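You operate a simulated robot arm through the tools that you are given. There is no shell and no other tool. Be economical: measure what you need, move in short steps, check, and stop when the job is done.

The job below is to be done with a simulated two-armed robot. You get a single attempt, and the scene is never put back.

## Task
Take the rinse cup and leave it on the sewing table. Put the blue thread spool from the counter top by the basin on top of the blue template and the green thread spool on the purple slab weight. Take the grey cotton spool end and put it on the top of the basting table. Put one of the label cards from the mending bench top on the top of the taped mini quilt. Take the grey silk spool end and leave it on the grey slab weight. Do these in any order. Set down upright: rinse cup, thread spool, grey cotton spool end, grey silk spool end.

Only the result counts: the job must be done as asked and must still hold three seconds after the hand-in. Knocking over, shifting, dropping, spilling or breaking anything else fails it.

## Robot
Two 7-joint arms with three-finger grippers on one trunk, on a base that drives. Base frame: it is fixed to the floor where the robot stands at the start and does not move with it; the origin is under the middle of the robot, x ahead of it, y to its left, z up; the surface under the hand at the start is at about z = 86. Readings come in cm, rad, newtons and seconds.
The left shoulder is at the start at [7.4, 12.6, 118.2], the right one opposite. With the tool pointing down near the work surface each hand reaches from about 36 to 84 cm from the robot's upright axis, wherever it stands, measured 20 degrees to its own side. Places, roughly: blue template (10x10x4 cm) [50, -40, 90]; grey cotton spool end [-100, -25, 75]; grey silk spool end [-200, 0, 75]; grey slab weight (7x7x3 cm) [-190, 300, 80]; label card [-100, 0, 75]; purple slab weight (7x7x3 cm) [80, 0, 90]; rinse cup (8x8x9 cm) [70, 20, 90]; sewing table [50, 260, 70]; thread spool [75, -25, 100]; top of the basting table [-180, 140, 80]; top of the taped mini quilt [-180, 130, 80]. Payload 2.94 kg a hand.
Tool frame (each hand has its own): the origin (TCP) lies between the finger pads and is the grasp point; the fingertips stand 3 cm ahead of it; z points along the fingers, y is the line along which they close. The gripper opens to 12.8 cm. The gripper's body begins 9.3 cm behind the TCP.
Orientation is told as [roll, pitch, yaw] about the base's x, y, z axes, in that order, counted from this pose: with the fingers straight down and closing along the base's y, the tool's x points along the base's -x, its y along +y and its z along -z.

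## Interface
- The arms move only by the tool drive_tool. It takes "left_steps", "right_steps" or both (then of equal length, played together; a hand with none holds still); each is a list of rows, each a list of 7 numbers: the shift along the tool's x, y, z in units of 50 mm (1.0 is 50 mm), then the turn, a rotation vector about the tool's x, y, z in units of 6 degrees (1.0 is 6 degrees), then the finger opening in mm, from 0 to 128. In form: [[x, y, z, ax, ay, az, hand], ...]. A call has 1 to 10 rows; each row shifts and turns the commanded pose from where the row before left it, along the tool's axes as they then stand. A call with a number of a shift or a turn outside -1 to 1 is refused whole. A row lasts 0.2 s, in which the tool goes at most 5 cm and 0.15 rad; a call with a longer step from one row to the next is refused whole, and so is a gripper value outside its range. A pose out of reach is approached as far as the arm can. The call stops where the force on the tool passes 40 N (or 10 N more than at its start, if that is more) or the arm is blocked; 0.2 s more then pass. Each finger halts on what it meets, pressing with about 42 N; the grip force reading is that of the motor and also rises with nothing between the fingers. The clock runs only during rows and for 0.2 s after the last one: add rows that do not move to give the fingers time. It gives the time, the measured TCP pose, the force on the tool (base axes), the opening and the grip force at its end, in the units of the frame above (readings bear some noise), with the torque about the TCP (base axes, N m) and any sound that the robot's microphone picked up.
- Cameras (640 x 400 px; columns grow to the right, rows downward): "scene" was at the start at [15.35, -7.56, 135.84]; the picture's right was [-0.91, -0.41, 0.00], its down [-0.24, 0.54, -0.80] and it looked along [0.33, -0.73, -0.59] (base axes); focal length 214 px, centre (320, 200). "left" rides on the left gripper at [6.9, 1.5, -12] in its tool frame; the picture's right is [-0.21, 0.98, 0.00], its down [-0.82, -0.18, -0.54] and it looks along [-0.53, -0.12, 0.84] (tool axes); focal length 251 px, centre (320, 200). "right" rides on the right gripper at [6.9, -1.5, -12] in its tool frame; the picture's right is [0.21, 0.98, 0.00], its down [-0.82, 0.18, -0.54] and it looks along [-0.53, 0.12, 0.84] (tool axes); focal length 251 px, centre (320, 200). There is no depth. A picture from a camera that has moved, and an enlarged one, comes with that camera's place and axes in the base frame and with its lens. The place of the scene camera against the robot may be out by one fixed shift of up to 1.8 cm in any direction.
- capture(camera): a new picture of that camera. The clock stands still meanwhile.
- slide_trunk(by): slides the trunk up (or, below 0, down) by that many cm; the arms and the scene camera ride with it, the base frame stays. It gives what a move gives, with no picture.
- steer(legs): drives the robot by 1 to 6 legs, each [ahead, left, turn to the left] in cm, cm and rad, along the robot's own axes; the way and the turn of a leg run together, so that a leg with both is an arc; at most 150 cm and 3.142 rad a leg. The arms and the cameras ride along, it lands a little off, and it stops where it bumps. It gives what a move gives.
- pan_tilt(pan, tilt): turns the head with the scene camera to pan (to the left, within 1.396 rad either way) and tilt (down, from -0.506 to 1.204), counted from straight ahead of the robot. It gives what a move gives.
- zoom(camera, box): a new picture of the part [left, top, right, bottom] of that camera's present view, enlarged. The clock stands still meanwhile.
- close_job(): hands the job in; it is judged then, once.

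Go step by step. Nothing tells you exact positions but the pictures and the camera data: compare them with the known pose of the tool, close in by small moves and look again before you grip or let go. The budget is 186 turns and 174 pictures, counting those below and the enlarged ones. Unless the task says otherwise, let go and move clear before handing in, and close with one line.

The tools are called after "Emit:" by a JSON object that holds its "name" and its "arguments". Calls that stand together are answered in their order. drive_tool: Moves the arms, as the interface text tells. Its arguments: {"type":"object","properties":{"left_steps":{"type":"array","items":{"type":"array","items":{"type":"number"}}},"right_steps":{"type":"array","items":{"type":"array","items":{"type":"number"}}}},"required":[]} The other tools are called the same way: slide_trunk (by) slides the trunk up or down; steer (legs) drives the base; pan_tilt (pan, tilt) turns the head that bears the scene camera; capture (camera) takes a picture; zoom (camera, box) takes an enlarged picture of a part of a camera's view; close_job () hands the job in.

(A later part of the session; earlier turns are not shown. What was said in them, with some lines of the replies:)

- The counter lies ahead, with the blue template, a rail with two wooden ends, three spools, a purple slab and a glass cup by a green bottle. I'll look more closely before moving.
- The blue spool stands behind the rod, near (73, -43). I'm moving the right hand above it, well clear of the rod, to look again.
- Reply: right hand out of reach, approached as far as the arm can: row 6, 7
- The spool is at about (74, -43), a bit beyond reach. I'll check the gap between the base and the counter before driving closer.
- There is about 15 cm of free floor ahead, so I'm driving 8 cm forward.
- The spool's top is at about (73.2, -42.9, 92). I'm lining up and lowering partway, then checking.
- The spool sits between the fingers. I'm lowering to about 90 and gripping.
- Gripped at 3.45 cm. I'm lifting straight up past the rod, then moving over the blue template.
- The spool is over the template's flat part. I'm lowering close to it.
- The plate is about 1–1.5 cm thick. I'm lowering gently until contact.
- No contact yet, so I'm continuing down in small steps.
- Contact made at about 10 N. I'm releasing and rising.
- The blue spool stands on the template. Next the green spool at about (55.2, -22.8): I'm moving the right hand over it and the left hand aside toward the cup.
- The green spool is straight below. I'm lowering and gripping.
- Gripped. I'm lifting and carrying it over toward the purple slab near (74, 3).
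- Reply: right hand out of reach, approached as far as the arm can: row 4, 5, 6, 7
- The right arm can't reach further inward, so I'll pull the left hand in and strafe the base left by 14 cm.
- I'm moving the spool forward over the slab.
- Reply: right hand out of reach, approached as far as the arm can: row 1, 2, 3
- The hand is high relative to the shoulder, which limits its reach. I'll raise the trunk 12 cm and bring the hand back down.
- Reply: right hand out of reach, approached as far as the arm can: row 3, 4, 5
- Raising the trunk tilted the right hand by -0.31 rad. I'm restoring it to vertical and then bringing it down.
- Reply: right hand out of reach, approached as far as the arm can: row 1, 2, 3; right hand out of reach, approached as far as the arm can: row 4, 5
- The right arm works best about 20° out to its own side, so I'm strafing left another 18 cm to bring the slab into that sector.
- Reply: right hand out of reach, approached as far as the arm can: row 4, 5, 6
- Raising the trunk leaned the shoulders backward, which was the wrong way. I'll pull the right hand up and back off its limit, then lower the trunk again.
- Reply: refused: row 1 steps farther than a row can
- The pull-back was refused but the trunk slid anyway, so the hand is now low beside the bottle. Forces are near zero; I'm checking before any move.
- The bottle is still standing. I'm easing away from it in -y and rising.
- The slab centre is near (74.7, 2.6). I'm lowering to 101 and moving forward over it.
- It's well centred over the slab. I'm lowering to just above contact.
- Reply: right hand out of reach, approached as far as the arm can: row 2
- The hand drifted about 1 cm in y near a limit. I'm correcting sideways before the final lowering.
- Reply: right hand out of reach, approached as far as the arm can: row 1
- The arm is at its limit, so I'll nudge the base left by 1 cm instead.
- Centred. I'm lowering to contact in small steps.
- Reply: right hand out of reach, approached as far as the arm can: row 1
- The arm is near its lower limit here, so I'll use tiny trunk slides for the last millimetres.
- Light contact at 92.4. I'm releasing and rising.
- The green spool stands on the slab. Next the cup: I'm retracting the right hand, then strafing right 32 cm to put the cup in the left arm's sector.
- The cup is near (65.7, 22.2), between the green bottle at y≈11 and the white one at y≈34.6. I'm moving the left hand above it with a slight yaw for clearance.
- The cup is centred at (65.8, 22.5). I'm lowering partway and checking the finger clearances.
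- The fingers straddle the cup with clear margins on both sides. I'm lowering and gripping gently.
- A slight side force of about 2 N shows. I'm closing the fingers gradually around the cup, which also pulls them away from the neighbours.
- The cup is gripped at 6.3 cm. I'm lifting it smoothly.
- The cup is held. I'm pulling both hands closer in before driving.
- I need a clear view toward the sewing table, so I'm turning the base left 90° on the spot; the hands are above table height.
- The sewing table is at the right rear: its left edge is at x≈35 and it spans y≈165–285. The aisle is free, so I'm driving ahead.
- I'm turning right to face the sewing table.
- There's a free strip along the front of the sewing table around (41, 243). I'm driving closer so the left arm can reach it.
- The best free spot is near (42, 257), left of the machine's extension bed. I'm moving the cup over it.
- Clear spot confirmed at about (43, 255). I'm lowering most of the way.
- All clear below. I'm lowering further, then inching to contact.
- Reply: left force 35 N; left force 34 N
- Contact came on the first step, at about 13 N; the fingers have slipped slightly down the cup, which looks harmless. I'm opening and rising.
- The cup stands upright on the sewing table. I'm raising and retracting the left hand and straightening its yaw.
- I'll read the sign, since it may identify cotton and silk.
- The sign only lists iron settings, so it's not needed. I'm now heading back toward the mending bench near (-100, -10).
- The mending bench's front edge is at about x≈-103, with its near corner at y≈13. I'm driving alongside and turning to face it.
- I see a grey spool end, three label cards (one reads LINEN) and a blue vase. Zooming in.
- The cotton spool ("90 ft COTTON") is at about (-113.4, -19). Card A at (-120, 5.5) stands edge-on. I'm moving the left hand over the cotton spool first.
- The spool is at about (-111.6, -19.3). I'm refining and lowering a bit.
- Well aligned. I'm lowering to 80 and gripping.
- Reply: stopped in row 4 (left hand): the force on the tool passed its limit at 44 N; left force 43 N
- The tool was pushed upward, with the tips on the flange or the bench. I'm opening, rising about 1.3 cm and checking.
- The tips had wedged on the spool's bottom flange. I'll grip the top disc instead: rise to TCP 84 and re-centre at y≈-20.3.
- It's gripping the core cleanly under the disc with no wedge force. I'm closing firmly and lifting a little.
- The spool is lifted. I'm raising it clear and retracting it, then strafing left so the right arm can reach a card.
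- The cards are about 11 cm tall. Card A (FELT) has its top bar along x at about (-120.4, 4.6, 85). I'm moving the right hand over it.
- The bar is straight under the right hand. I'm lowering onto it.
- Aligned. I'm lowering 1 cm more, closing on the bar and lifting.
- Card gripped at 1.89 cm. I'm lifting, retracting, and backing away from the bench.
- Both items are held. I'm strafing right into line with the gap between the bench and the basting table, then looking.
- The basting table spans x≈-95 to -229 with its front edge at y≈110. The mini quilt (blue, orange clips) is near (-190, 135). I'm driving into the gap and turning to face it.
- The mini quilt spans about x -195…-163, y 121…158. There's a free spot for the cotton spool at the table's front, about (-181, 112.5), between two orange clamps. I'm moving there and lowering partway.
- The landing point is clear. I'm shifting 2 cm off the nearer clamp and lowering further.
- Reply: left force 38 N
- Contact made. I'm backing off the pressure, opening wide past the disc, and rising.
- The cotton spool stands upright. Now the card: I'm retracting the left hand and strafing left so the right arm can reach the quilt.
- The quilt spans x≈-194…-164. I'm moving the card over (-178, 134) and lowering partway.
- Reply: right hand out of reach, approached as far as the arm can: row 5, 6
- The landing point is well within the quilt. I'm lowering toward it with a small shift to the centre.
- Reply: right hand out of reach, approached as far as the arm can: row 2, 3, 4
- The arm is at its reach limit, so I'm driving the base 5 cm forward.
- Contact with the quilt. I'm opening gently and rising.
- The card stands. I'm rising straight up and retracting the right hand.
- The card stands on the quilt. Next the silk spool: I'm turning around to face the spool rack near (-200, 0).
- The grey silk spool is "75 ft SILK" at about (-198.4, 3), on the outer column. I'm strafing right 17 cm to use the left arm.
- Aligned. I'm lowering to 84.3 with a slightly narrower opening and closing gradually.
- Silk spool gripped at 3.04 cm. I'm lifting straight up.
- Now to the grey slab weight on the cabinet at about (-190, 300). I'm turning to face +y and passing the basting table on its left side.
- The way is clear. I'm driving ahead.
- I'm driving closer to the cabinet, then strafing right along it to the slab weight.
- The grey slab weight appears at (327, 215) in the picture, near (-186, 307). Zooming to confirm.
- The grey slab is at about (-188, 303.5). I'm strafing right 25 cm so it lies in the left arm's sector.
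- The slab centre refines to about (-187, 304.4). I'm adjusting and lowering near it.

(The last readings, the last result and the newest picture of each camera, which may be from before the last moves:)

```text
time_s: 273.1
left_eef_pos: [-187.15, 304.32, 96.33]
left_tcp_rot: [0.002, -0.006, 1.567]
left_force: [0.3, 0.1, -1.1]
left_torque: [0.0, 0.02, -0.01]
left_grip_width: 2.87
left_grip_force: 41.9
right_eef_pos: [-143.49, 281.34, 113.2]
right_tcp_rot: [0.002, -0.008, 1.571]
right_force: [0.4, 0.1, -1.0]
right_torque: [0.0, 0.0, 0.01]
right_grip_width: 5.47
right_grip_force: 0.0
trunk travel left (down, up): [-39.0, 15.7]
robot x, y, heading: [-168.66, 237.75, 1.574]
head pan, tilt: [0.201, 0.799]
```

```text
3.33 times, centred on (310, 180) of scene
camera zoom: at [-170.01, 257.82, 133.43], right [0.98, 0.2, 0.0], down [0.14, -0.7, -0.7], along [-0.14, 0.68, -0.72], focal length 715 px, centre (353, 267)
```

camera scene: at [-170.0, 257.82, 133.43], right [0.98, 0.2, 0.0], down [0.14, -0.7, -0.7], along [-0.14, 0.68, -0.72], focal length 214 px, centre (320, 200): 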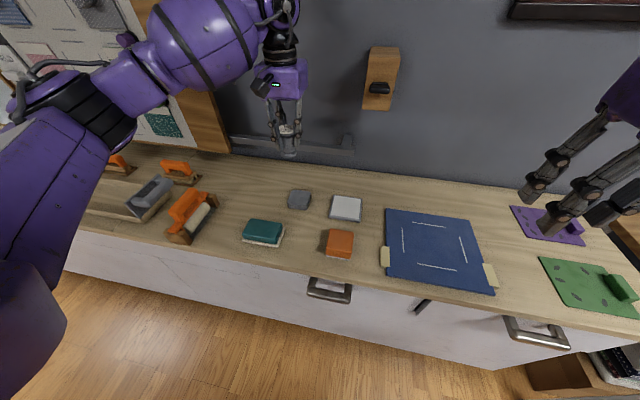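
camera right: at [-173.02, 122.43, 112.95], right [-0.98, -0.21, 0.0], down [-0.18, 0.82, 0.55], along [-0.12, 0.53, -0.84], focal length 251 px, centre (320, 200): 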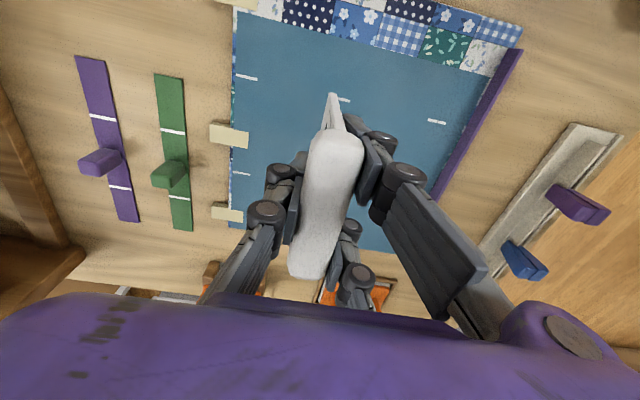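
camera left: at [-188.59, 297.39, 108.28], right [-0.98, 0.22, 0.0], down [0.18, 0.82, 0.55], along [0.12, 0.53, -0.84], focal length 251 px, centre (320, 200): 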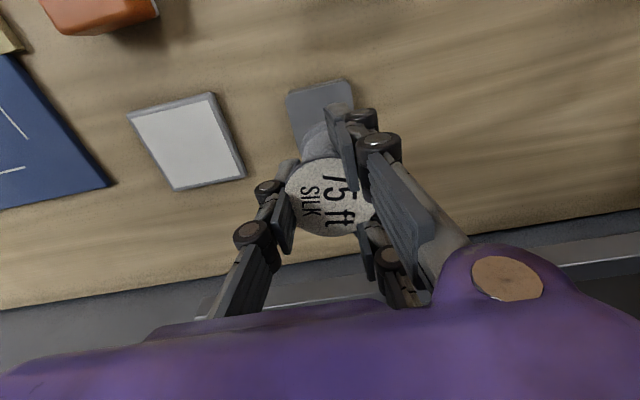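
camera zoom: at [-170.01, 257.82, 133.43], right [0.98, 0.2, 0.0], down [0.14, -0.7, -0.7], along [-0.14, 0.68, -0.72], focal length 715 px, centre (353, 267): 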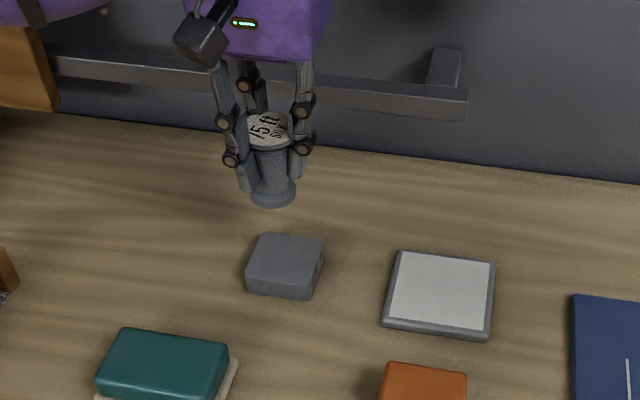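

Alignment is good. I'm lowering towards contact.

Emit:
{"name": "drive_tool", "arguments": {"left_steps": [[0, 0, 0.3, 0, 0, 0, 20], [0, 0, 0.2, 0, 0, 0, 20], [0, 0, 0, 0, 0, 0, 20]]}}

Emit:
{"name": "capture", "arguments": {"camera": "left"}}

Emit:
{"name": "zoom", "arguments": {"camera": "scene", "box": [250, 140, 350, 230]}}

```text
time_s: 273.9
left_eef_pos: [-187.08, 304.36, 93.8]
left_tcp_rot: [0.001, -0.006, 1.569]
left_force: [-0.7, -0.3, 0.1]
left_torque: [0.0, 0.02, 0.01]
left_grip_width: 2.85
left_grip_force: 42.7
right_eef_pos: [-143.3, 281.33, 113.24]
right_tcp_rot: [0.002, -0.009, 1.571]
right_force: [-0.6, 0.8, -0.6]
right_torque: [-0.03, -0.02, 0.03]
right_grip_width: 5.51
right_grip_force: 0.1
trunk travel left (down, up): [-39.0, 15.7]
robot x, y, heading: [-168.98, 238.05, 1.572]
head pan, tilt: [0.201, 0.799]
```

```text
33 pictures are left
camera left: at [-188.64, 297.59, 105.79], right [-0.98, 0.22, 0.0], down [0.18, 0.82, 0.55], along [0.12, 0.53, -0.84], focal length 251 px, centre (320, 200)
```

left: 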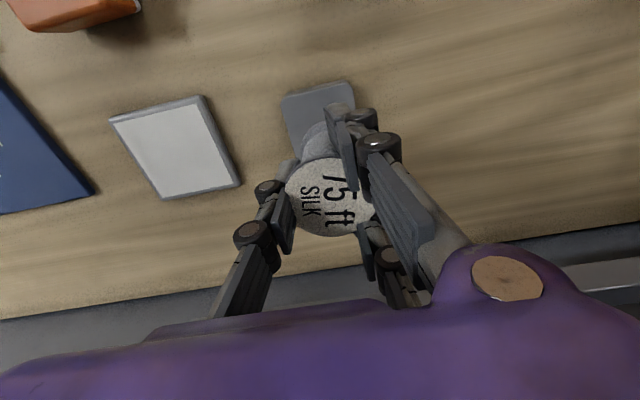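

```text
4.44 times, centred on (300, 185) of scene
camera zoom: at [-170.0, 257.81, 133.43], right [0.98, 0.2, 0.0], down [0.14, -0.7, -0.7], along [-0.14, 0.68, -0.72], focal length 953 px, centre (409, 267)
```

zoom: 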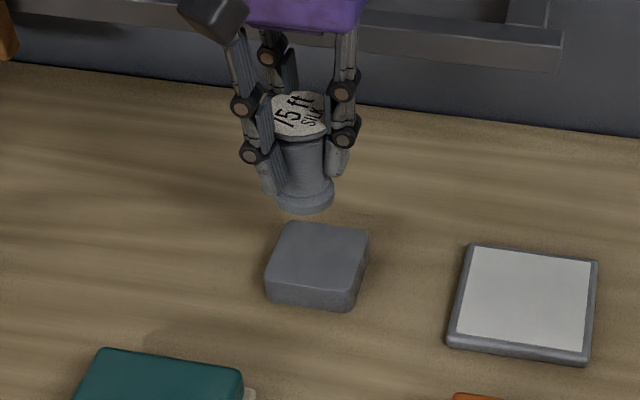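

Emit:
{"name": "drive_tool", "arguments": {"left_steps": [[0, 0, 0.2, 0, 0, 0, 20], [0, 0, 0.15, 0, 0, 0, 20], [0, 0, 0, 0, 0, 0, 20]]}}

Emit:
{"name": "capture", "arguments": {"camera": "left"}}

Emit:
{"name": "zoom", "arguments": {"camera": "scene", "box": [250, 140, 350, 230]}}

```text
time_s: 274.7
left_eef_pos: [-187.19, 304.52, 92.05]
left_tcp_rot: [0.001, -0.007, 1.565]
left_force: [0.4, 0.1, -1.0]
left_torque: [-0.05, -0.03, 0.02]
left_grip_width: 2.83
left_grip_force: 41.4
right_eef_pos: [-143.34, 281.18, 113.07]
right_tcp_rot: [0.003, -0.008, 1.572]
right_force: [0.0, -0.1, -1.0]
right_torque: [0.0, 0.0, -0.01]
right_grip_width: 5.52
right_grip_force: 0.1
trunk travel left (down, up): [-39.0, 15.7]
robot x, y, heading: [-168.86, 238.31, 1.573]
head pan, tilt: [0.201, 0.799]
```

```text
31 pictures are left
camera left: at [-188.68, 297.58, 103.99], right [-0.98, 0.22, 0.0], down [0.18, 0.82, 0.55], along [0.12, 0.53, -0.84], focal length 251 px, centre (320, 200)
```

left: 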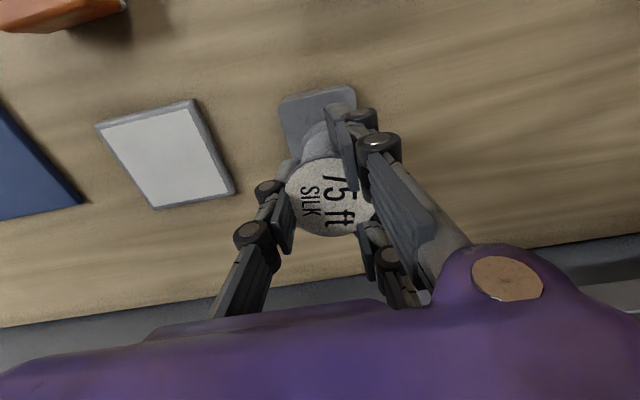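

```text
4.44 times, centred on (300, 185) of scene
camera zoom: at [-170.0, 257.81, 133.43], right [0.98, 0.2, 0.0], down [0.14, -0.7, -0.7], along [-0.14, 0.68, -0.72], focal length 953 px, centre (409, 267)
```

zoom: 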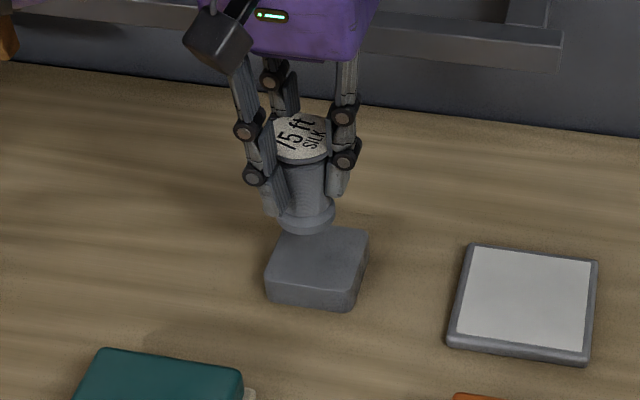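

Emit:
{"name": "drive_tool", "arguments": {"left_steps": [[0, 0, 0.12, 0, 0, 0, 20], [0, 0, 0.08, 0, 0, 0, 20], [0, 0, 0, 0, 0, 0, 20]]}}

Emit:
{"name": "drive_tool", "arguments": {"left_steps": [[0, 0, 0.06, 0, 0, 0, 20], [0, 0, 0.06, 0, 0, 0, 20], [0, 0, 0, 0, 0, 0, 20]]}}

Emit:
{"name": "zoom", "arguments": {"camera": "scene", "box": [250, 140, 350, 230]}}

Emit:
{"name": "zoom", "arguments": {"camera": "left", "box": [240, 60, 400, 220]}}

```text
time_s: 275.5
left_eef_pos: [-187.07, 304.56, 91.14]
left_tcp_rot: [0.002, -0.008, 1.569]
left_force: [0.1, -0.4, -0.9]
left_torque: [0.0, -0.01, -0.03]
left_grip_width: 2.85
left_grip_force: 41.5
right_eef_pos: [-143.37, 281.22, 113.09]
right_tcp_rot: [0.004, -0.008, 1.571]
right_force: [0.9, 0.3, 0.5]
right_torque: [0.01, 0.0, -0.03]
right_grip_width: 5.5
right_grip_force: 0.0
trunk travel left (down, up): [-39.0, 15.7]
robot x, y, heading: [-168.7, 238.32, 1.577]
head pan, tilt: [0.201, 0.799]
```

```text
time_s: 276.3
left_eef_pos: [-187.13, 304.59, 90.54]
left_tcp_rot: [0.002, -0.008, 1.567]
left_force: [0.0, 0.0, -0.2]
left_torque: [-0.05, 0.02, 0.0]
left_grip_width: 2.85
left_grip_force: 42.4
right_eef_pos: [-143.33, 281.23, 113.12]
right_tcp_rot: [0.004, -0.008, 1.572]
right_force: [-0.1, 0.2, 0.6]
right_torque: [0.02, 0.02, 0.05]
right_grip_width: 5.5
right_grip_force: 0.0
trunk travel left (down, up): [-39.0, 15.7]
robot x, y, heading: [-169.16, 238.21, 1.574]
head pan, tilt: [0.201, 0.799]
```

```text
4.44 times, centred on (300, 185) of scene
camera zoom: at [-170.0, 257.81, 133.43], right [0.98, 0.2, 0.0], down [0.14, -0.7, -0.7], along [-0.14, 0.68, -0.72], focal length 953 px, centre (409, 267)
```

zoom: 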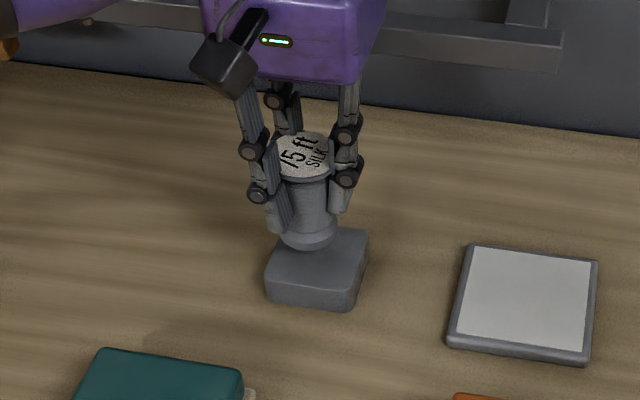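

```text
2.50 times, centred on (320, 140) of left
camera zoom: at [-188.62, 297.64, 102.4], right [-0.98, 0.22, 0.0], down [0.18, 0.82, 0.55], along [0.12, 0.53, -0.84], focal length 629 px, centre (320, 350)
```

zoom: 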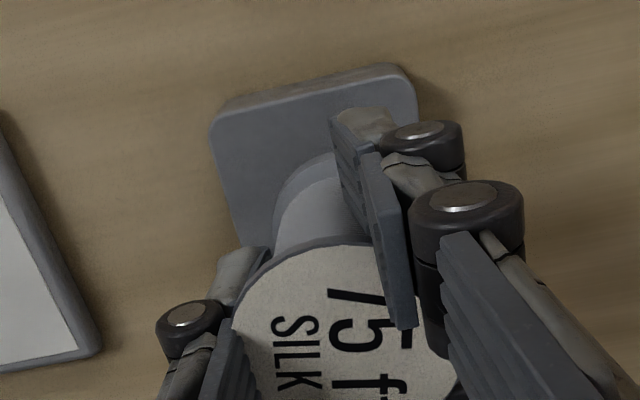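

It's slightly toward the slab's back edge. I'm shifting 0.6 cm toward me and lowering.

Emit:
{"name": "drive_tool", "arguments": {"left_steps": [[0.13, 0, 0, 0, 0, 0, 20], [0, 0, 0.08, 0, 0, 0, 20], [0, 0, 0, 0, 0, 0, 20]]}}

Emit:
{"name": "drive_tool", "arguments": {"left_steps": [[0, 0, 0.08, 0, 0, 0, 20], [0, 0, 0, 0, 0, 0, 20]]}}

Emit:
{"name": "zoom", "arguments": {"camera": "scene", "box": [250, 140, 350, 230]}}

```text
time_s: 277.1
left_eef_pos: [-187.14, 303.89, 90.17]
left_tcp_rot: [0.002, -0.008, 1.568]
left_force: [-0.3, -0.4, -0.7]
left_torque: [0.0, -0.01, 0.01]
left_grip_width: 2.88
left_grip_force: 42.5
right_eef_pos: [-143.41, 281.33, 113.14]
right_tcp_rot: [0.002, -0.008, 1.571]
right_force: [-0.9, -0.1, -0.2]
right_torque: [0.01, 0.0, 0.03]
right_grip_width: 5.51
right_grip_force: 0.1
trunk travel left (down, up): [-39.0, 15.7]
robot x, y, heading: [-168.83, 238.45, 1.575]
head pan, tilt: [0.201, 0.799]
```

```text
time_s: 277.7
left_eef_pos: [-187.18, 303.84, 89.65]
left_tcp_rot: [0.003, -0.007, 1.569]
left_force: [0.4, 0.1, -1.0]
left_torque: [-0.01, 0.01, 0.04]
left_grip_width: 2.8
left_grip_force: 41.7
right_eef_pos: [-143.27, 281.35, 113.16]
right_tcp_rot: [0.002, -0.008, 1.571]
right_force: [-0.1, 0.0, -0.1]
right_torque: [0.0, 0.02, -0.04]
right_grip_width: 5.51
right_grip_force: 0.1
trunk travel left (down, up): [-39.0, 15.7]
robot x, y, heading: [-168.86, 238.07, 1.575]
head pan, tilt: [0.201, 0.799]
```

```text
4.44 times, centred on (300, 185) of scene
camera zoom: at [-170.0, 257.81, 133.43], right [0.98, 0.2, 0.0], down [0.14, -0.7, -0.7], along [-0.14, 0.68, -0.72], focal length 953 px, centre (409, 267)
```

zoom: 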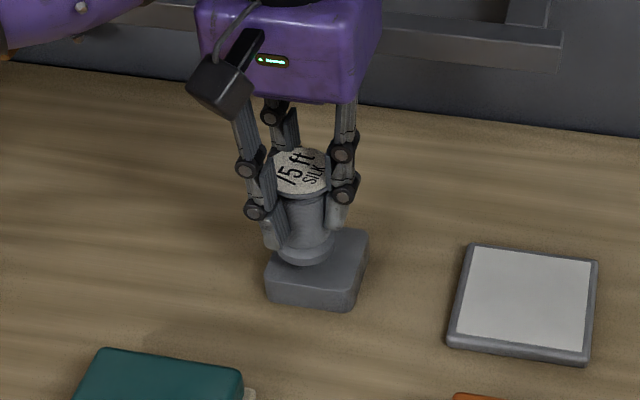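

Emit:
{"name": "drive_tool", "arguments": {"left_steps": [[0, -0.06, 0.06, 0, 0, 0, 20], [0, 0, 0, 0, 0, 0, 20]]}}

Emit:
{"name": "drive_tool", "arguments": {"left_steps": [[0, 0, 0.05, 0, 0, 0, 20], [0, 0, 0, 0, 0, 0, 20]]}}

```text
time_s: 278.3
left_eef_pos: [-186.78, 303.78, 89.35]
left_tcp_rot: [0.001, -0.008, 1.569]
left_force: [0.1, -0.4, 0.6]
left_torque: [0.0, 0.0, -0.01]
left_grip_width: 2.81
left_grip_force: 42.1
right_eef_pos: [-143.42, 281.31, 113.22]
right_tcp_rot: [0.003, -0.01, 1.573]
right_force: [0.2, 0.6, 0.6]
right_torque: [-0.02, -0.01, 0.02]
right_grip_width: 5.51
right_grip_force: 0.0
trunk travel left (down, up): [-39.0, 15.7]
robot x, y, heading: [-169.26, 238.09, 1.578]
head pan, tilt: [0.201, 0.799]
```

```text
time_s: 278.9
left_eef_pos: [-186.78, 303.84, 89.23]
left_tcp_rot: [0.002, -0.007, 1.568]
left_force: [0.0, 0.2, -1.0]
left_torque: [0.04, -0.03, 0.01]
left_grip_width: 2.87
left_grip_force: 42.0
right_eef_pos: [-143.34, 281.22, 113.13]
right_tcp_rot: [0.003, -0.008, 1.57]
right_force: [0.4, 0.3, 0.1]
right_torque: [0.03, -0.03, -0.03]
right_grip_width: 5.53
right_grip_force: 0.2
trunk travel left (down, up): [-39.0, 15.7]
robot x, y, heading: [-169.26, 237.95, 1.567]
head pan, tilt: [0.201, 0.799]
```

Emit:
{"name": "drive_tool", "arguments": {"left_steps": [[0, 0, 0.06, 0, 0, 0, 20], [0, 0, 0, 0, 0, 0, 20]]}}

Emit:
{"name": "drive_tool", "arguments": {"left_steps": [[0, 0, 0.05, 0, 0, 0, 20], [0, 0, 0, 0, 0, 0, 20]]}}

Emit:
{"name": "zoom", "arguments": {"camera": "scene", "box": [250, 140, 350, 230]}}

Emit:
{"name": "zoom", "arguments": {"camera": "left", "box": [240, 60, 400, 220]}}

```text
time_s: 279.5
left_eef_pos: [-186.86, 303.78, 88.9]
left_tcp_rot: [0.002, -0.008, 1.569]
left_force: [-0.2, -0.3, -1.6]
left_torque: [0.01, -0.03, 0.01]
left_grip_width: 2.84
left_grip_force: 42.2
right_eef_pos: [-143.47, 281.34, 113.16]
right_tcp_rot: [0.004, -0.009, 1.569]
right_force: [-0.8, -0.4, -0.4]
right_torque: [-0.01, -0.01, -0.02]
right_grip_width: 5.51
right_grip_force: 0.0
trunk travel left (down, up): [-39.0, 15.7]
robot x, y, heading: [-169.01, 237.77, 1.577]
head pan, tilt: [0.201, 0.799]
```

```text
time_s: 280.1
left_eef_pos: [-186.71, 303.83, 88.64]
left_tcp_rot: [0.001, -0.008, 1.567]
left_force: [-0.6, 1.0, -0.5]
left_torque: [0.0, 0.01, 0.0]
left_grip_width: 2.84
left_grip_force: 41.5
right_eef_pos: [-143.34, 281.19, 113.11]
right_tcp_rot: [0.003, -0.008, 1.572]
right_force: [1.1, -0.9, 0.2]
right_torque: [0.05, 0.01, -0.02]
right_grip_width: 5.51
right_grip_force: 0.1
trunk travel left (down, up): [-39.0, 15.7]
robot x, y, heading: [-169.07, 238.43, 1.573]
head pan, tilt: [0.201, 0.799]
```

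```text
4.44 times, centred on (300, 185) of scene
camera zoom: at [-170.0, 257.81, 133.43], right [0.98, 0.2, 0.0], down [0.14, -0.7, -0.7], along [-0.14, 0.68, -0.72], focal length 953 px, centre (409, 267)
```

zoom: 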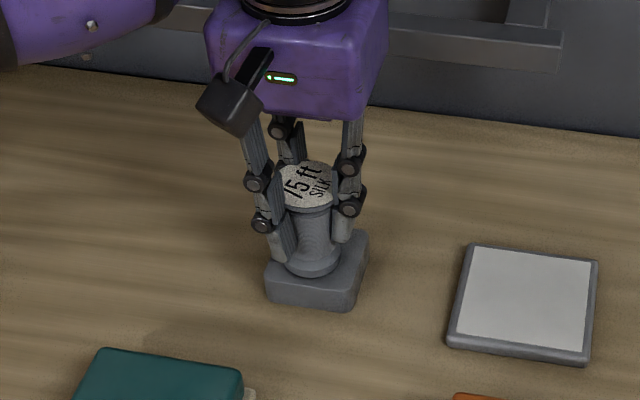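

```text
2.50 times, centred on (320, 140) of left
camera zoom: at [-188.29, 296.88, 100.5], right [-0.98, 0.22, 0.0], down [0.18, 0.82, 0.55], along [0.12, 0.53, -0.84], focal length 629 px, centre (320, 350)
```

zoom: 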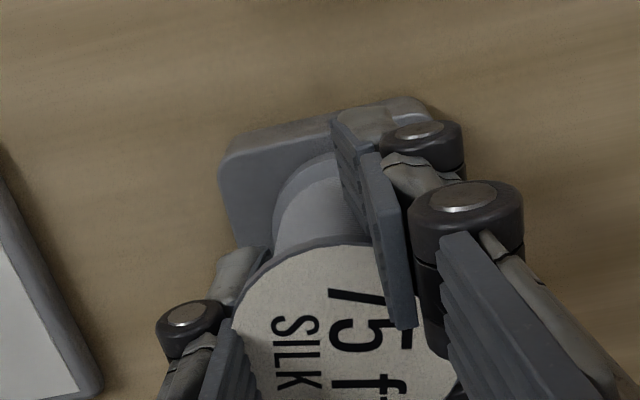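

It now looks slightly close to the slab's front edge, so I'm shifting 0.5 cm back and continuing down.

Emit:
{"name": "drive_tool", "arguments": {"left_steps": [[-0.1, 0, 0, 0, 0, 0, 20], [0, 0, 0.05, 0, 0, 0, 20], [0, 0, 0, 0, 0, 0, 20]]}}

Emit:
{"name": "drive_tool", "arguments": {"left_steps": [[0, 0, 0.05, 0, 0, 0, 20], [0, 0, 0, 0, 0, 0, 20]]}}

```text
time_s: 280.9
left_eef_pos: [-186.8, 304.17, 88.43]
left_tcp_rot: [0.002, -0.006, 1.569]
left_force: [0.0, 0.2, 0.1]
left_torque: [0.0, 0.0, 0.02]
left_grip_width: 2.84
left_grip_force: 42.1
right_eef_pos: [-143.47, 281.41, 113.2]
right_tcp_rot: [0.003, -0.008, 1.572]
right_force: [0.2, 0.6, -0.3]
right_torque: [-0.01, 0.01, -0.01]
right_grip_width: 5.48
right_grip_force: 0.1
trunk travel left (down, up): [-39.0, 15.7]
robot x, y, heading: [-169.14, 238.25, 1.572]
head pan, tilt: [0.201, 0.799]
```

```text
time_s: 281.5
left_eef_pos: [-186.76, 304.33, 88.26]
left_tcp_rot: [0.002, -0.008, 1.57]
left_force: [-0.8, -1.0, 6.2]
left_torque: [0.0, -0.06, 0.0]
left_grip_width: 2.81
left_grip_force: 42.2
right_eef_pos: [-143.41, 281.18, 113.18]
right_tcp_rot: [0.003, -0.011, 1.57]
right_force: [-0.1, 1.0, 0.2]
right_torque: [0.0, -0.02, -0.02]
right_grip_width: 5.5
right_grip_force: 0.0
trunk travel left (down, up): [-39.0, 15.7]
robot x, y, heading: [-168.75, 238.18, 1.571]
head pan, tilt: [0.201, 0.799]
```

Contact at 6 N with negligible torque, so it's flat. I'm checking the footprint before releasing.

Emit:
{"name": "zoom", "arguments": {"camera": "scene", "box": [250, 140, 350, 230]}}

Emit:
{"name": "zoom", "arguments": {"camera": "left", "box": [240, 60, 400, 220]}}

```text
4.44 times, centred on (300, 185) of scene
camera zoom: at [-169.99, 257.75, 133.44], right [0.98, 0.2, 0.0], down [0.14, -0.7, -0.7], along [-0.14, 0.68, -0.72], focal length 953 px, centre (409, 267)
```

zoom: 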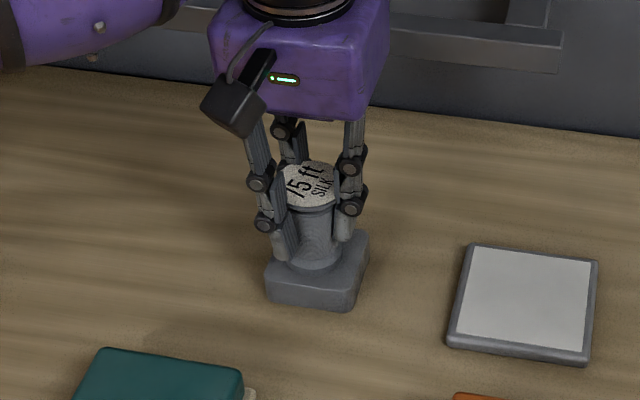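

```text
2.50 times, centred on (320, 140) of left
camera zoom: at [-188.34, 297.36, 100.1], right [-0.98, 0.22, 0.0], down [0.18, 0.82, 0.55], along [0.12, 0.54, -0.84], focal length 629 px, centre (320, 350)
```

zoom: 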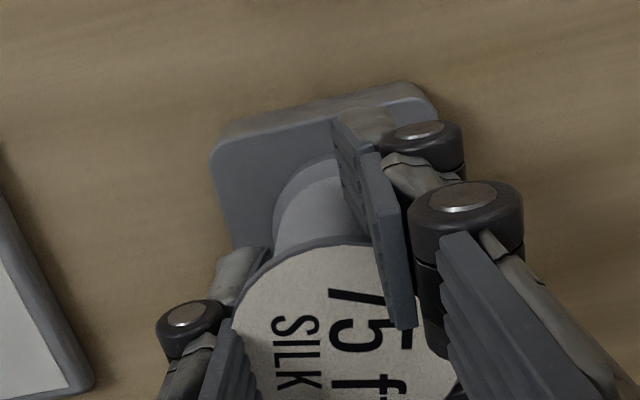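

Well centred on the slab. I'm releasing wide and rising.

Emit:
{"name": "drive_tool", "arguments": {"left_steps": [[0, 0, -0.02, 0, 0, 0, 32], [0, 0, 0, 0, 0, 0, 45], [0, 0, 0, 0, 0, 0, 62], [0, 0, 0, 0, 0, 0, 68], [0, 0, 0, 0, 0, 0, 68], [0, 0, -0.5, 0, 0, 0, 68], [0, 0, -0.8, 0, 0, 0, 68], [0, 0, -0.9, 0, 0, 0, 68], [0, 0, -0.9, 0, 0, 0, 68], [0, 0, -0.9, 0, 0, 0, 68]]}}

Emit:
{"name": "zoom", "arguments": {"camera": "scene", "box": [230, 120, 390, 250]}}

Emit:
{"name": "capture", "arguments": {"camera": "left"}}

```text
time_s: 283.7
left_eef_pos: [-186.56, 304.08, 108.28]
left_tcp_rot: [0.003, -0.008, 1.568]
left_force: [0.5, -0.4, 0.0]
left_torque: [0.03, -0.03, 0.01]
left_grip_width: 6.99
left_grip_force: 0.0
right_eef_pos: [-143.37, 281.28, 113.24]
right_tcp_rot: [0.004, -0.008, 1.569]
right_force: [-0.1, -0.3, 0.1]
right_torque: [0.01, 0.01, 0.0]
right_grip_width: 5.51
right_grip_force: 0.1
trunk travel left (down, up): [-39.0, 15.7]
robot x, y, heading: [-169.13, 238.16, 1.578]
head pan, tilt: [0.201, 0.799]
```

```text
3.08 times, centred on (310, 185) of scene
camera zoom: at [-169.94, 257.76, 133.43], right [0.98, 0.2, 0.0], down [0.14, -0.7, -0.7], along [-0.14, 0.68, -0.72], focal length 660 px, centre (351, 246)
```

zoom: 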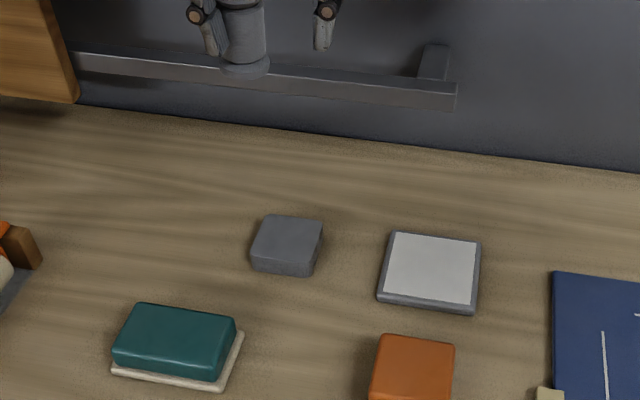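

```text
21 pictures are left
camera left: at [-188.1, 297.19, 120.21], right [-0.98, 0.22, 0.0], down [0.18, 0.82, 0.55], along [0.12, 0.53, -0.84], focal length 251 px, centre (320, 200)
```

left: 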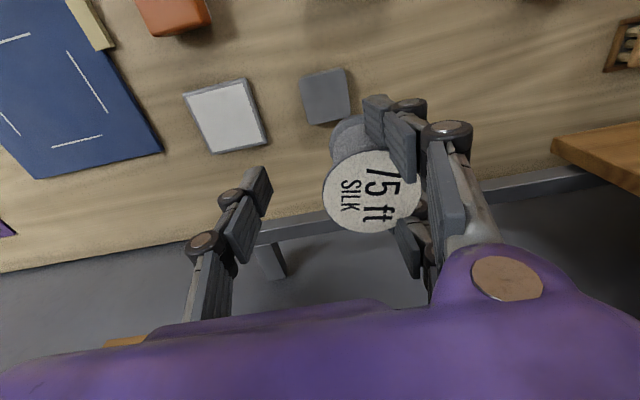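

The spool came up hooked on one finger. I'm closing right away to secure it.

Emit:
{"name": "drive_tool", "arguments": {"left_steps": [[0, 0, 0, 0, 0, 0, 60], [0, 0, 0, 0, 0, 0, 50], [0, 0, 0, 0, 0, 0, 40], [0, 0, 0, 0, 0, 0, 32], [0, 0, 0, 0, 0, 0, 24], [0, 0, 0, 0, 0, 0, 20]]}}

Emit:
{"name": "capture", "arguments": {"camera": "left"}}

Emit:
{"name": "zoom", "arguments": {"camera": "scene", "box": [230, 60, 350, 180]}}

```text
time_s: 285.1
left_eef_pos: [-186.68, 304.17, 108.09]
left_tcp_rot: [0.003, -0.008, 1.57]
left_force: [0.2, -0.3, -0.9]
left_torque: [0.0, -0.02, -0.02]
left_grip_width: 2.86
left_grip_force: 41.9
right_eef_pos: [-143.43, 281.2, 113.31]
right_tcp_rot: [0.004, -0.009, 1.571]
right_force: [0.1, -0.3, -0.2]
right_torque: [0.03, -0.01, -0.04]
right_grip_width: 5.5
right_grip_force: 0.2
trunk travel left (down, up): [-39.0, 15.7]
robot x, y, heading: [-169.12, 238.39, 1.572]
head pan, tilt: [0.201, 0.799]
```

```text
20 pictures are left
camera left: at [-188.17, 297.26, 120.15], right [-0.98, 0.22, 0.0], down [0.18, 0.82, 0.55], along [0.12, 0.53, -0.84], focal length 251 px, centre (320, 200)
```

left: 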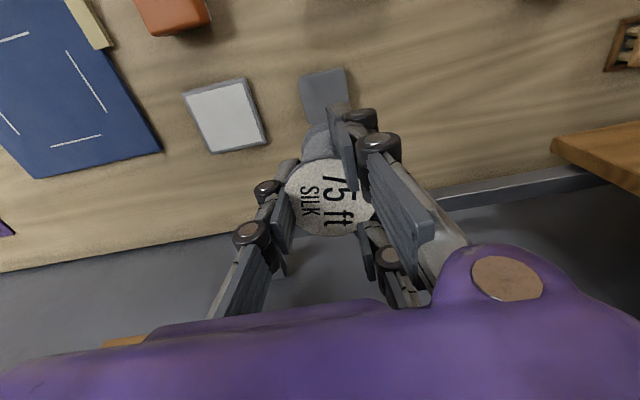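

```text
3.33 times, centred on (290, 120) of scene
camera zoom: at [-170.0, 257.82, 133.42], right [0.98, 0.2, 0.0], down [0.14, -0.7, -0.7], along [-0.14, 0.68, -0.72], focal length 715 px, centre (420, 467)
```

zoom: 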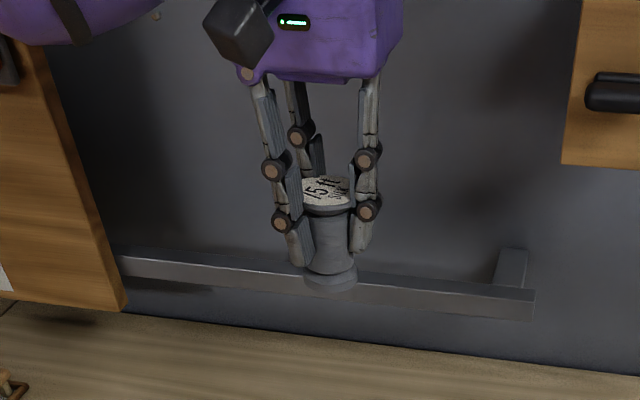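

It's secured, and the slab hasn't moved. I'll lower it onto the slab again and this time release under firmer downward contact, in tiny steps.

Emit:
{"name": "drive_tool", "arguments": {"left_steps": [[0, 0, 0.6, 0, 0, 0, 20], [0, 0, 0.8, 0, 0, 0, 20], [0, 0, 0.8, 0, 0, 0, 20], [0, 0, 0.8, 0, 0, 0, 20], [0, 0, 0.5, 0, 0, 0, 20], [0, 0, 0.2, 0, 0, 0, 20], [0, 0, 0, 0, 0, 0, 20]]}}

Emit:
{"name": "zoom", "arguments": {"camera": "left", "box": [240, 60, 440, 280]}}

```text
time_s: 286.7
left_eef_pos: [-186.65, 304.28, 89.65]
left_tcp_rot: [0.001, -0.006, 1.565]
left_force: [0.0, 0.1, 0.6]
left_torque: [0.01, -0.02, -0.01]
left_grip_width: 2.85
left_grip_force: 41.8
right_eef_pos: [-143.42, 281.29, 113.13]
right_tcp_rot: [0.004, -0.009, 1.57]
right_force: [-0.4, -0.6, 0.1]
right_torque: [-0.01, -0.02, 0.0]
right_grip_width: 5.52
right_grip_force: 0.1
trunk travel left (down, up): [-39.0, 15.7]
robot x, y, heading: [-168.98, 238.3, 1.575]
head pan, tilt: [0.201, 0.799]
```

```text
1.82 times, centred on (340, 170) of left
camera zoom: at [-188.26, 297.45, 101.58], right [-0.98, 0.22, 0.0], down [0.18, 0.82, 0.55], along [0.12, 0.53, -0.84], focal length 457 px, centre (284, 254)
```

zoom: 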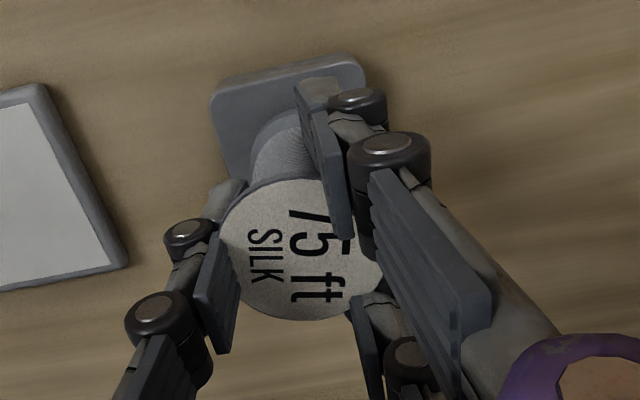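

Emit:
{"name": "drive_tool", "arguments": {"left_steps": [[0, 0, 0.2, 0, 0, 0, 20], [0, 0, 0.08, 0, 0, 0, 20], [0, 0, 0, 0, 0, 0, 20]]}}

```text
time_s: 287.5
left_eef_pos: [-186.72, 304.35, 88.21]
left_tcp_rot: [0.003, -0.006, 1.568]
left_force: [-0.6, 0.3, -0.5]
left_torque: [-0.05, 0.0, 0.02]
left_grip_width: 2.85
left_grip_force: 41.8
right_eef_pos: [-143.22, 281.34, 113.14]
right_tcp_rot: [0.002, -0.011, 1.57]
right_force: [-0.3, -1.2, 0.1]
right_torque: [0.0, 0.01, -0.02]
right_grip_width: 5.49
right_grip_force: 0.0
trunk travel left (down, up): [-39.0, 15.7]
robot x, y, heading: [-169.17, 237.81, 1.572]
head pan, tilt: [0.201, 0.799]
```

Emit:
{"name": "drive_tool", "arguments": {"left_steps": [[0, 0, 0.06, 0, 0, 0, 20], [0, 0, 0, 0, 0, 0, 20]]}}

```text
time_s: 288.1
left_eef_pos: [-186.8, 304.4, 88.26]
left_tcp_rot: [0.0, -0.011, 1.569]
left_force: [-0.5, 1.4, 13.6]
left_torque: [0.09, -0.15, 0.01]
left_grip_width: 2.85
left_grip_force: 41.7
right_eef_pos: [-143.37, 281.26, 113.28]
right_tcp_rot: [0.004, -0.01, 1.571]
right_force: [0.2, 0.1, 0.1]
right_torque: [0.01, -0.03, 0.0]
right_grip_width: 5.5
right_grip_force: 0.1
trunk travel left (down, up): [-39.0, 15.7]
robot x, y, heading: [-169.0, 237.91, 1.574]
head pan, tilt: [0.201, 0.799]
```

Emit:
{"name": "drive_tool", "arguments": {"left_steps": [[0, 0, 0.03, 0, 0, 0, 20], [0, 0, 0, 0, 0, 0, 30], [0, 0, 0, 0, 0, 0, 33], [0, 0, 0, 0, 0, 0, 37], [0, 0, 0, 0, 0, 0, 42], [0, 0, 0, 0, 0, 0, 42]]}}

Emit:
{"name": "zoom", "arguments": {"camera": "left", "box": [240, 60, 440, 280]}}

Emit:
{"name": "zoom", "arguments": {"camera": "scene", "box": [250, 140, 350, 230]}}

```text
time_s: 289.5
left_eef_pos: [-186.82, 304.24, 87.86]
left_tcp_rot: [0.002, -0.005, 1.567]
left_force: [0.7, 0.5, -0.8]
left_torque: [0.0, -0.01, 0.02]
left_grip_width: 4.19
left_grip_force: 0.0
right_eef_pos: [-143.34, 281.3, 113.12]
right_tcp_rot: [0.004, -0.01, 1.571]
right_force: [-0.6, -0.6, -0.6]
right_torque: [-0.01, 0.0, -0.02]
right_grip_width: 5.52
right_grip_force: 0.0
trunk travel left (down, up): [-39.0, 15.7]
robot x, y, heading: [-168.84, 238.13, 1.573]
head pan, tilt: [0.201, 0.799]
```

```text
1.82 times, centred on (340, 170) of left
camera zoom: at [-188.32, 297.4, 99.73], right [-0.98, 0.22, 0.0], down [0.18, 0.82, 0.55], along [0.12, 0.53, -0.84], focal length 457 px, centre (284, 254)
```

zoom: 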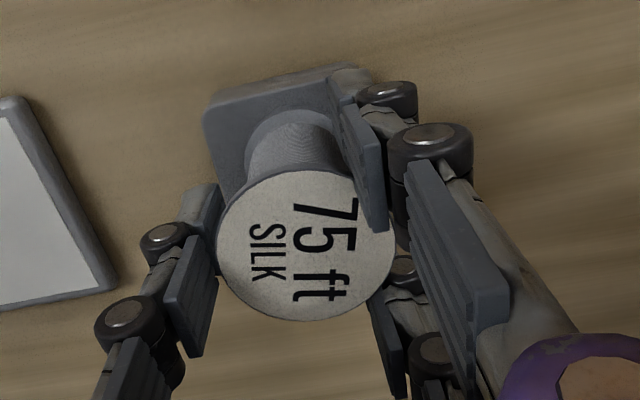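

```text
4.44 times, centred on (300, 185) of scene
camera zoom: at [-170.01, 257.83, 133.42], right [0.98, 0.2, 0.0], down [0.14, -0.7, -0.7], along [-0.14, 0.68, -0.72], focal length 953 px, centre (409, 267)
```

zoom: 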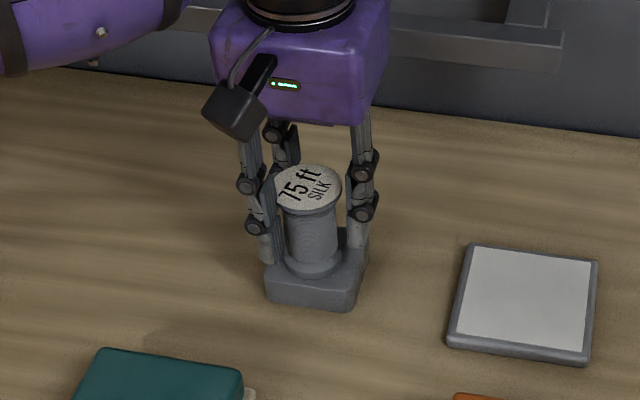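

The spool sits on the slab. I'm opening further and checking whether it follows.

Emit:
{"name": "drive_tool", "arguments": {"left_steps": [[0, 0, 0, 0, 0, 0, 48], [0, 0, 0, 0, 0, 0, 56], [0, 0, 0, 0, 0, 0, 56]]}}

Emit:
{"name": "zoom", "arguments": {"camera": "left", "box": [240, 60, 440, 280]}}

Emit:
{"name": "zoom", "arguments": {"camera": "scene", "box": [250, 140, 350, 230]}}

```text
time_s: 290.3
left_eef_pos: [-186.74, 304.33, 87.87]
left_tcp_rot: [0.001, -0.007, 1.568]
left_force: [0.1, 0.7, -1.0]
left_torque: [-0.03, 0.05, 0.02]
left_grip_width: 5.6
left_grip_force: 0.1
right_eef_pos: [-143.36, 281.21, 113.22]
right_tcp_rot: [0.002, -0.009, 1.571]
right_force: [-0.3, 0.7, 0.6]
right_torque: [0.0, -0.01, 0.02]
right_grip_width: 5.51
right_grip_force: 0.0
trunk travel left (down, up): [-39.0, 15.7]
robot x, y, heading: [-169.23, 238.7, 1.575]
head pan, tilt: [0.201, 0.799]
```

```text
1.82 times, centred on (340, 170) of left
camera zoom: at [-188.32, 297.4, 99.78], right [-0.98, 0.22, 0.0], down [0.18, 0.82, 0.55], along [0.12, 0.53, -0.84], focal length 457 px, centre (284, 254)
```

zoom: 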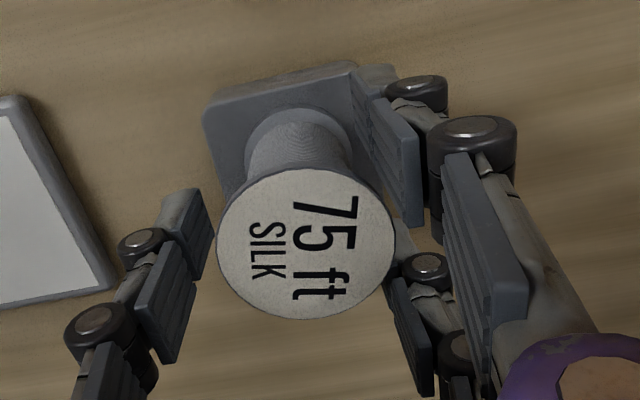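

```text
4.44 times, centred on (300, 185) of scene
camera zoom: at [-170.0, 257.81, 133.43], right [0.98, 0.2, 0.0], down [0.14, -0.7, -0.7], along [-0.14, 0.68, -0.72], focal length 953 px, centre (409, 267)
```

zoom: 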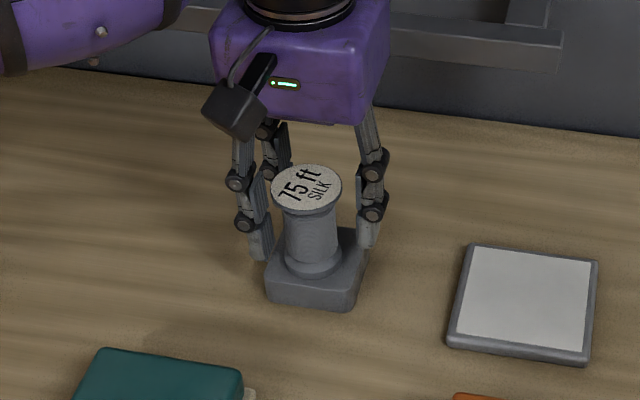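

It's free now and standing on the slab. I'm opening wider and rising slowly.

Emit:
{"name": "drive_tool", "arguments": {"left_steps": [[0, 0, 0, 0, 0, 0, 66], [0, 0, 0, 0, 0, 0, 76], [0, 0, 0, 0, 0, 0, 76], [0, 0, -0.2, 0, 0, 0, 76], [0, 0, -0.4, 0, 0, 0, 76], [0, 0, -0.8, 0, 0, 0, 76], [0, 0, -0.9, 0, 0, 0, 76], [0, 0, -0.9, 0, 0, 0, 76], [0, 0, -0.9, 0, 0, 0, 76]]}}

Emit:
{"name": "capture", "arguments": {"camera": "left"}}

Emit:
{"name": "zoom", "arguments": {"camera": "scene", "box": [240, 120, 380, 240]}}

```text
time_s: 292.3
left_eef_pos: [-186.7, 304.03, 108.08]
left_tcp_rot: [0.002, -0.007, 1.568]
left_force: [0.0, 0.3, 0.1]
left_torque: [0.0, 0.0, -0.02]
left_grip_width: 7.59
left_grip_force: 0.1
right_eef_pos: [-143.4, 281.24, 113.25]
right_tcp_rot: [0.003, -0.008, 1.568]
right_force: [0.7, -0.5, 0.0]
right_torque: [-0.02, 0.01, -0.01]
right_grip_width: 5.47
right_grip_force: 0.0
trunk travel left (down, up): [-39.0, 15.7]
robot x, y, heading: [-169.31, 237.98, 1.577]
head pan, tilt: [0.201, 0.799]
```

```text
13 pictures are left
camera left: at [-188.16, 297.12, 120.03], right [-0.98, 0.22, 0.0], down [0.18, 0.82, 0.55], along [0.12, 0.53, -0.84], focal length 251 px, centre (320, 200)
```

left: 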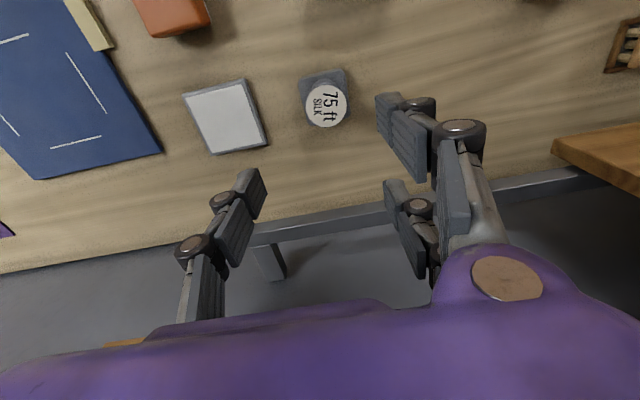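

```text
3.33 times, centred on (310, 180) of scene
camera zoom: at [-169.94, 257.76, 133.43], right [0.98, 0.2, 0.0], down [0.14, -0.7, -0.7], along [-0.14, 0.68, -0.72], focal length 715 px, centre (353, 267)
```

zoom: 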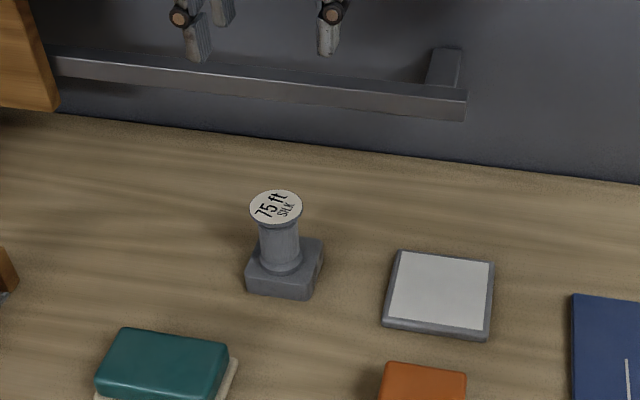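

The silk spool stands on the grey slab, so all six placements are done. I'm retracting the left hand clear.

Emit:
{"name": "drive_tool", "arguments": {"left_steps": [[0.5, 0, -0.5, 0, 0, 0, 76], [0.8, 0, -0.3, 0, 0, 0, 76], [0.8, 0, 0, 0, 0, 0, 76], [0.8, 0, 0, 0, 0, 0, 76], [0, 0, 0, 0, 0, 0, 76]]}}

Emit:
{"name": "capture", "arguments": {"camera": "scene"}}

```text
time_s: 293.5
left_eef_pos: [-186.65, 289.86, 112.21]
left_tcp_rot: [0.002, -0.006, 1.571]
left_force: [0.8, 0.2, 0.2]
left_torque: [-0.02, 0.01, 0.02]
left_grip_width: 7.6
left_grip_force: 0.0
right_eef_pos: [-143.43, 281.42, 113.22]
right_tcp_rot: [0.003, -0.007, 1.568]
right_force: [0.1, -0.4, -0.5]
right_torque: [0.0, -0.02, 0.01]
right_grip_width: 5.48
right_grip_force: 0.0
trunk travel left (down, up): [-39.0, 15.7]
robot x, y, heading: [-168.94, 238.01, 1.575]
head pan, tilt: [0.201, 0.799]
```

```text
11 pictures are left
camera scene: at [-169.97, 257.9, 133.41], right [0.98, 0.2, 0.0], down [0.14, -0.7, -0.7], along [-0.14, 0.68, -0.72], focal length 214 px, centre (320, 200)
```

scene: 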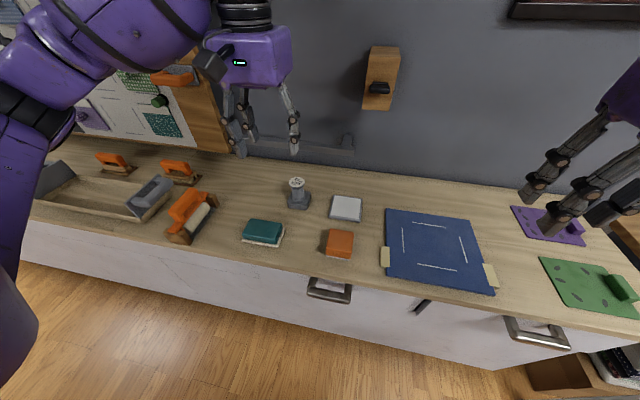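

Everything stands in place and the hands are clear, so I'm handing in.

Emit:
{"name": "close_job", "arguments": {}}

```text
The job is handed in.
```

I handed the job in with all six items placed: the rinse cup, both thread spools and both grey spool ends are upright, and the label card is on the taped mini quilt. The silk spool end lifted off the grey slab weight with a finger on the first release, so I set it down again.
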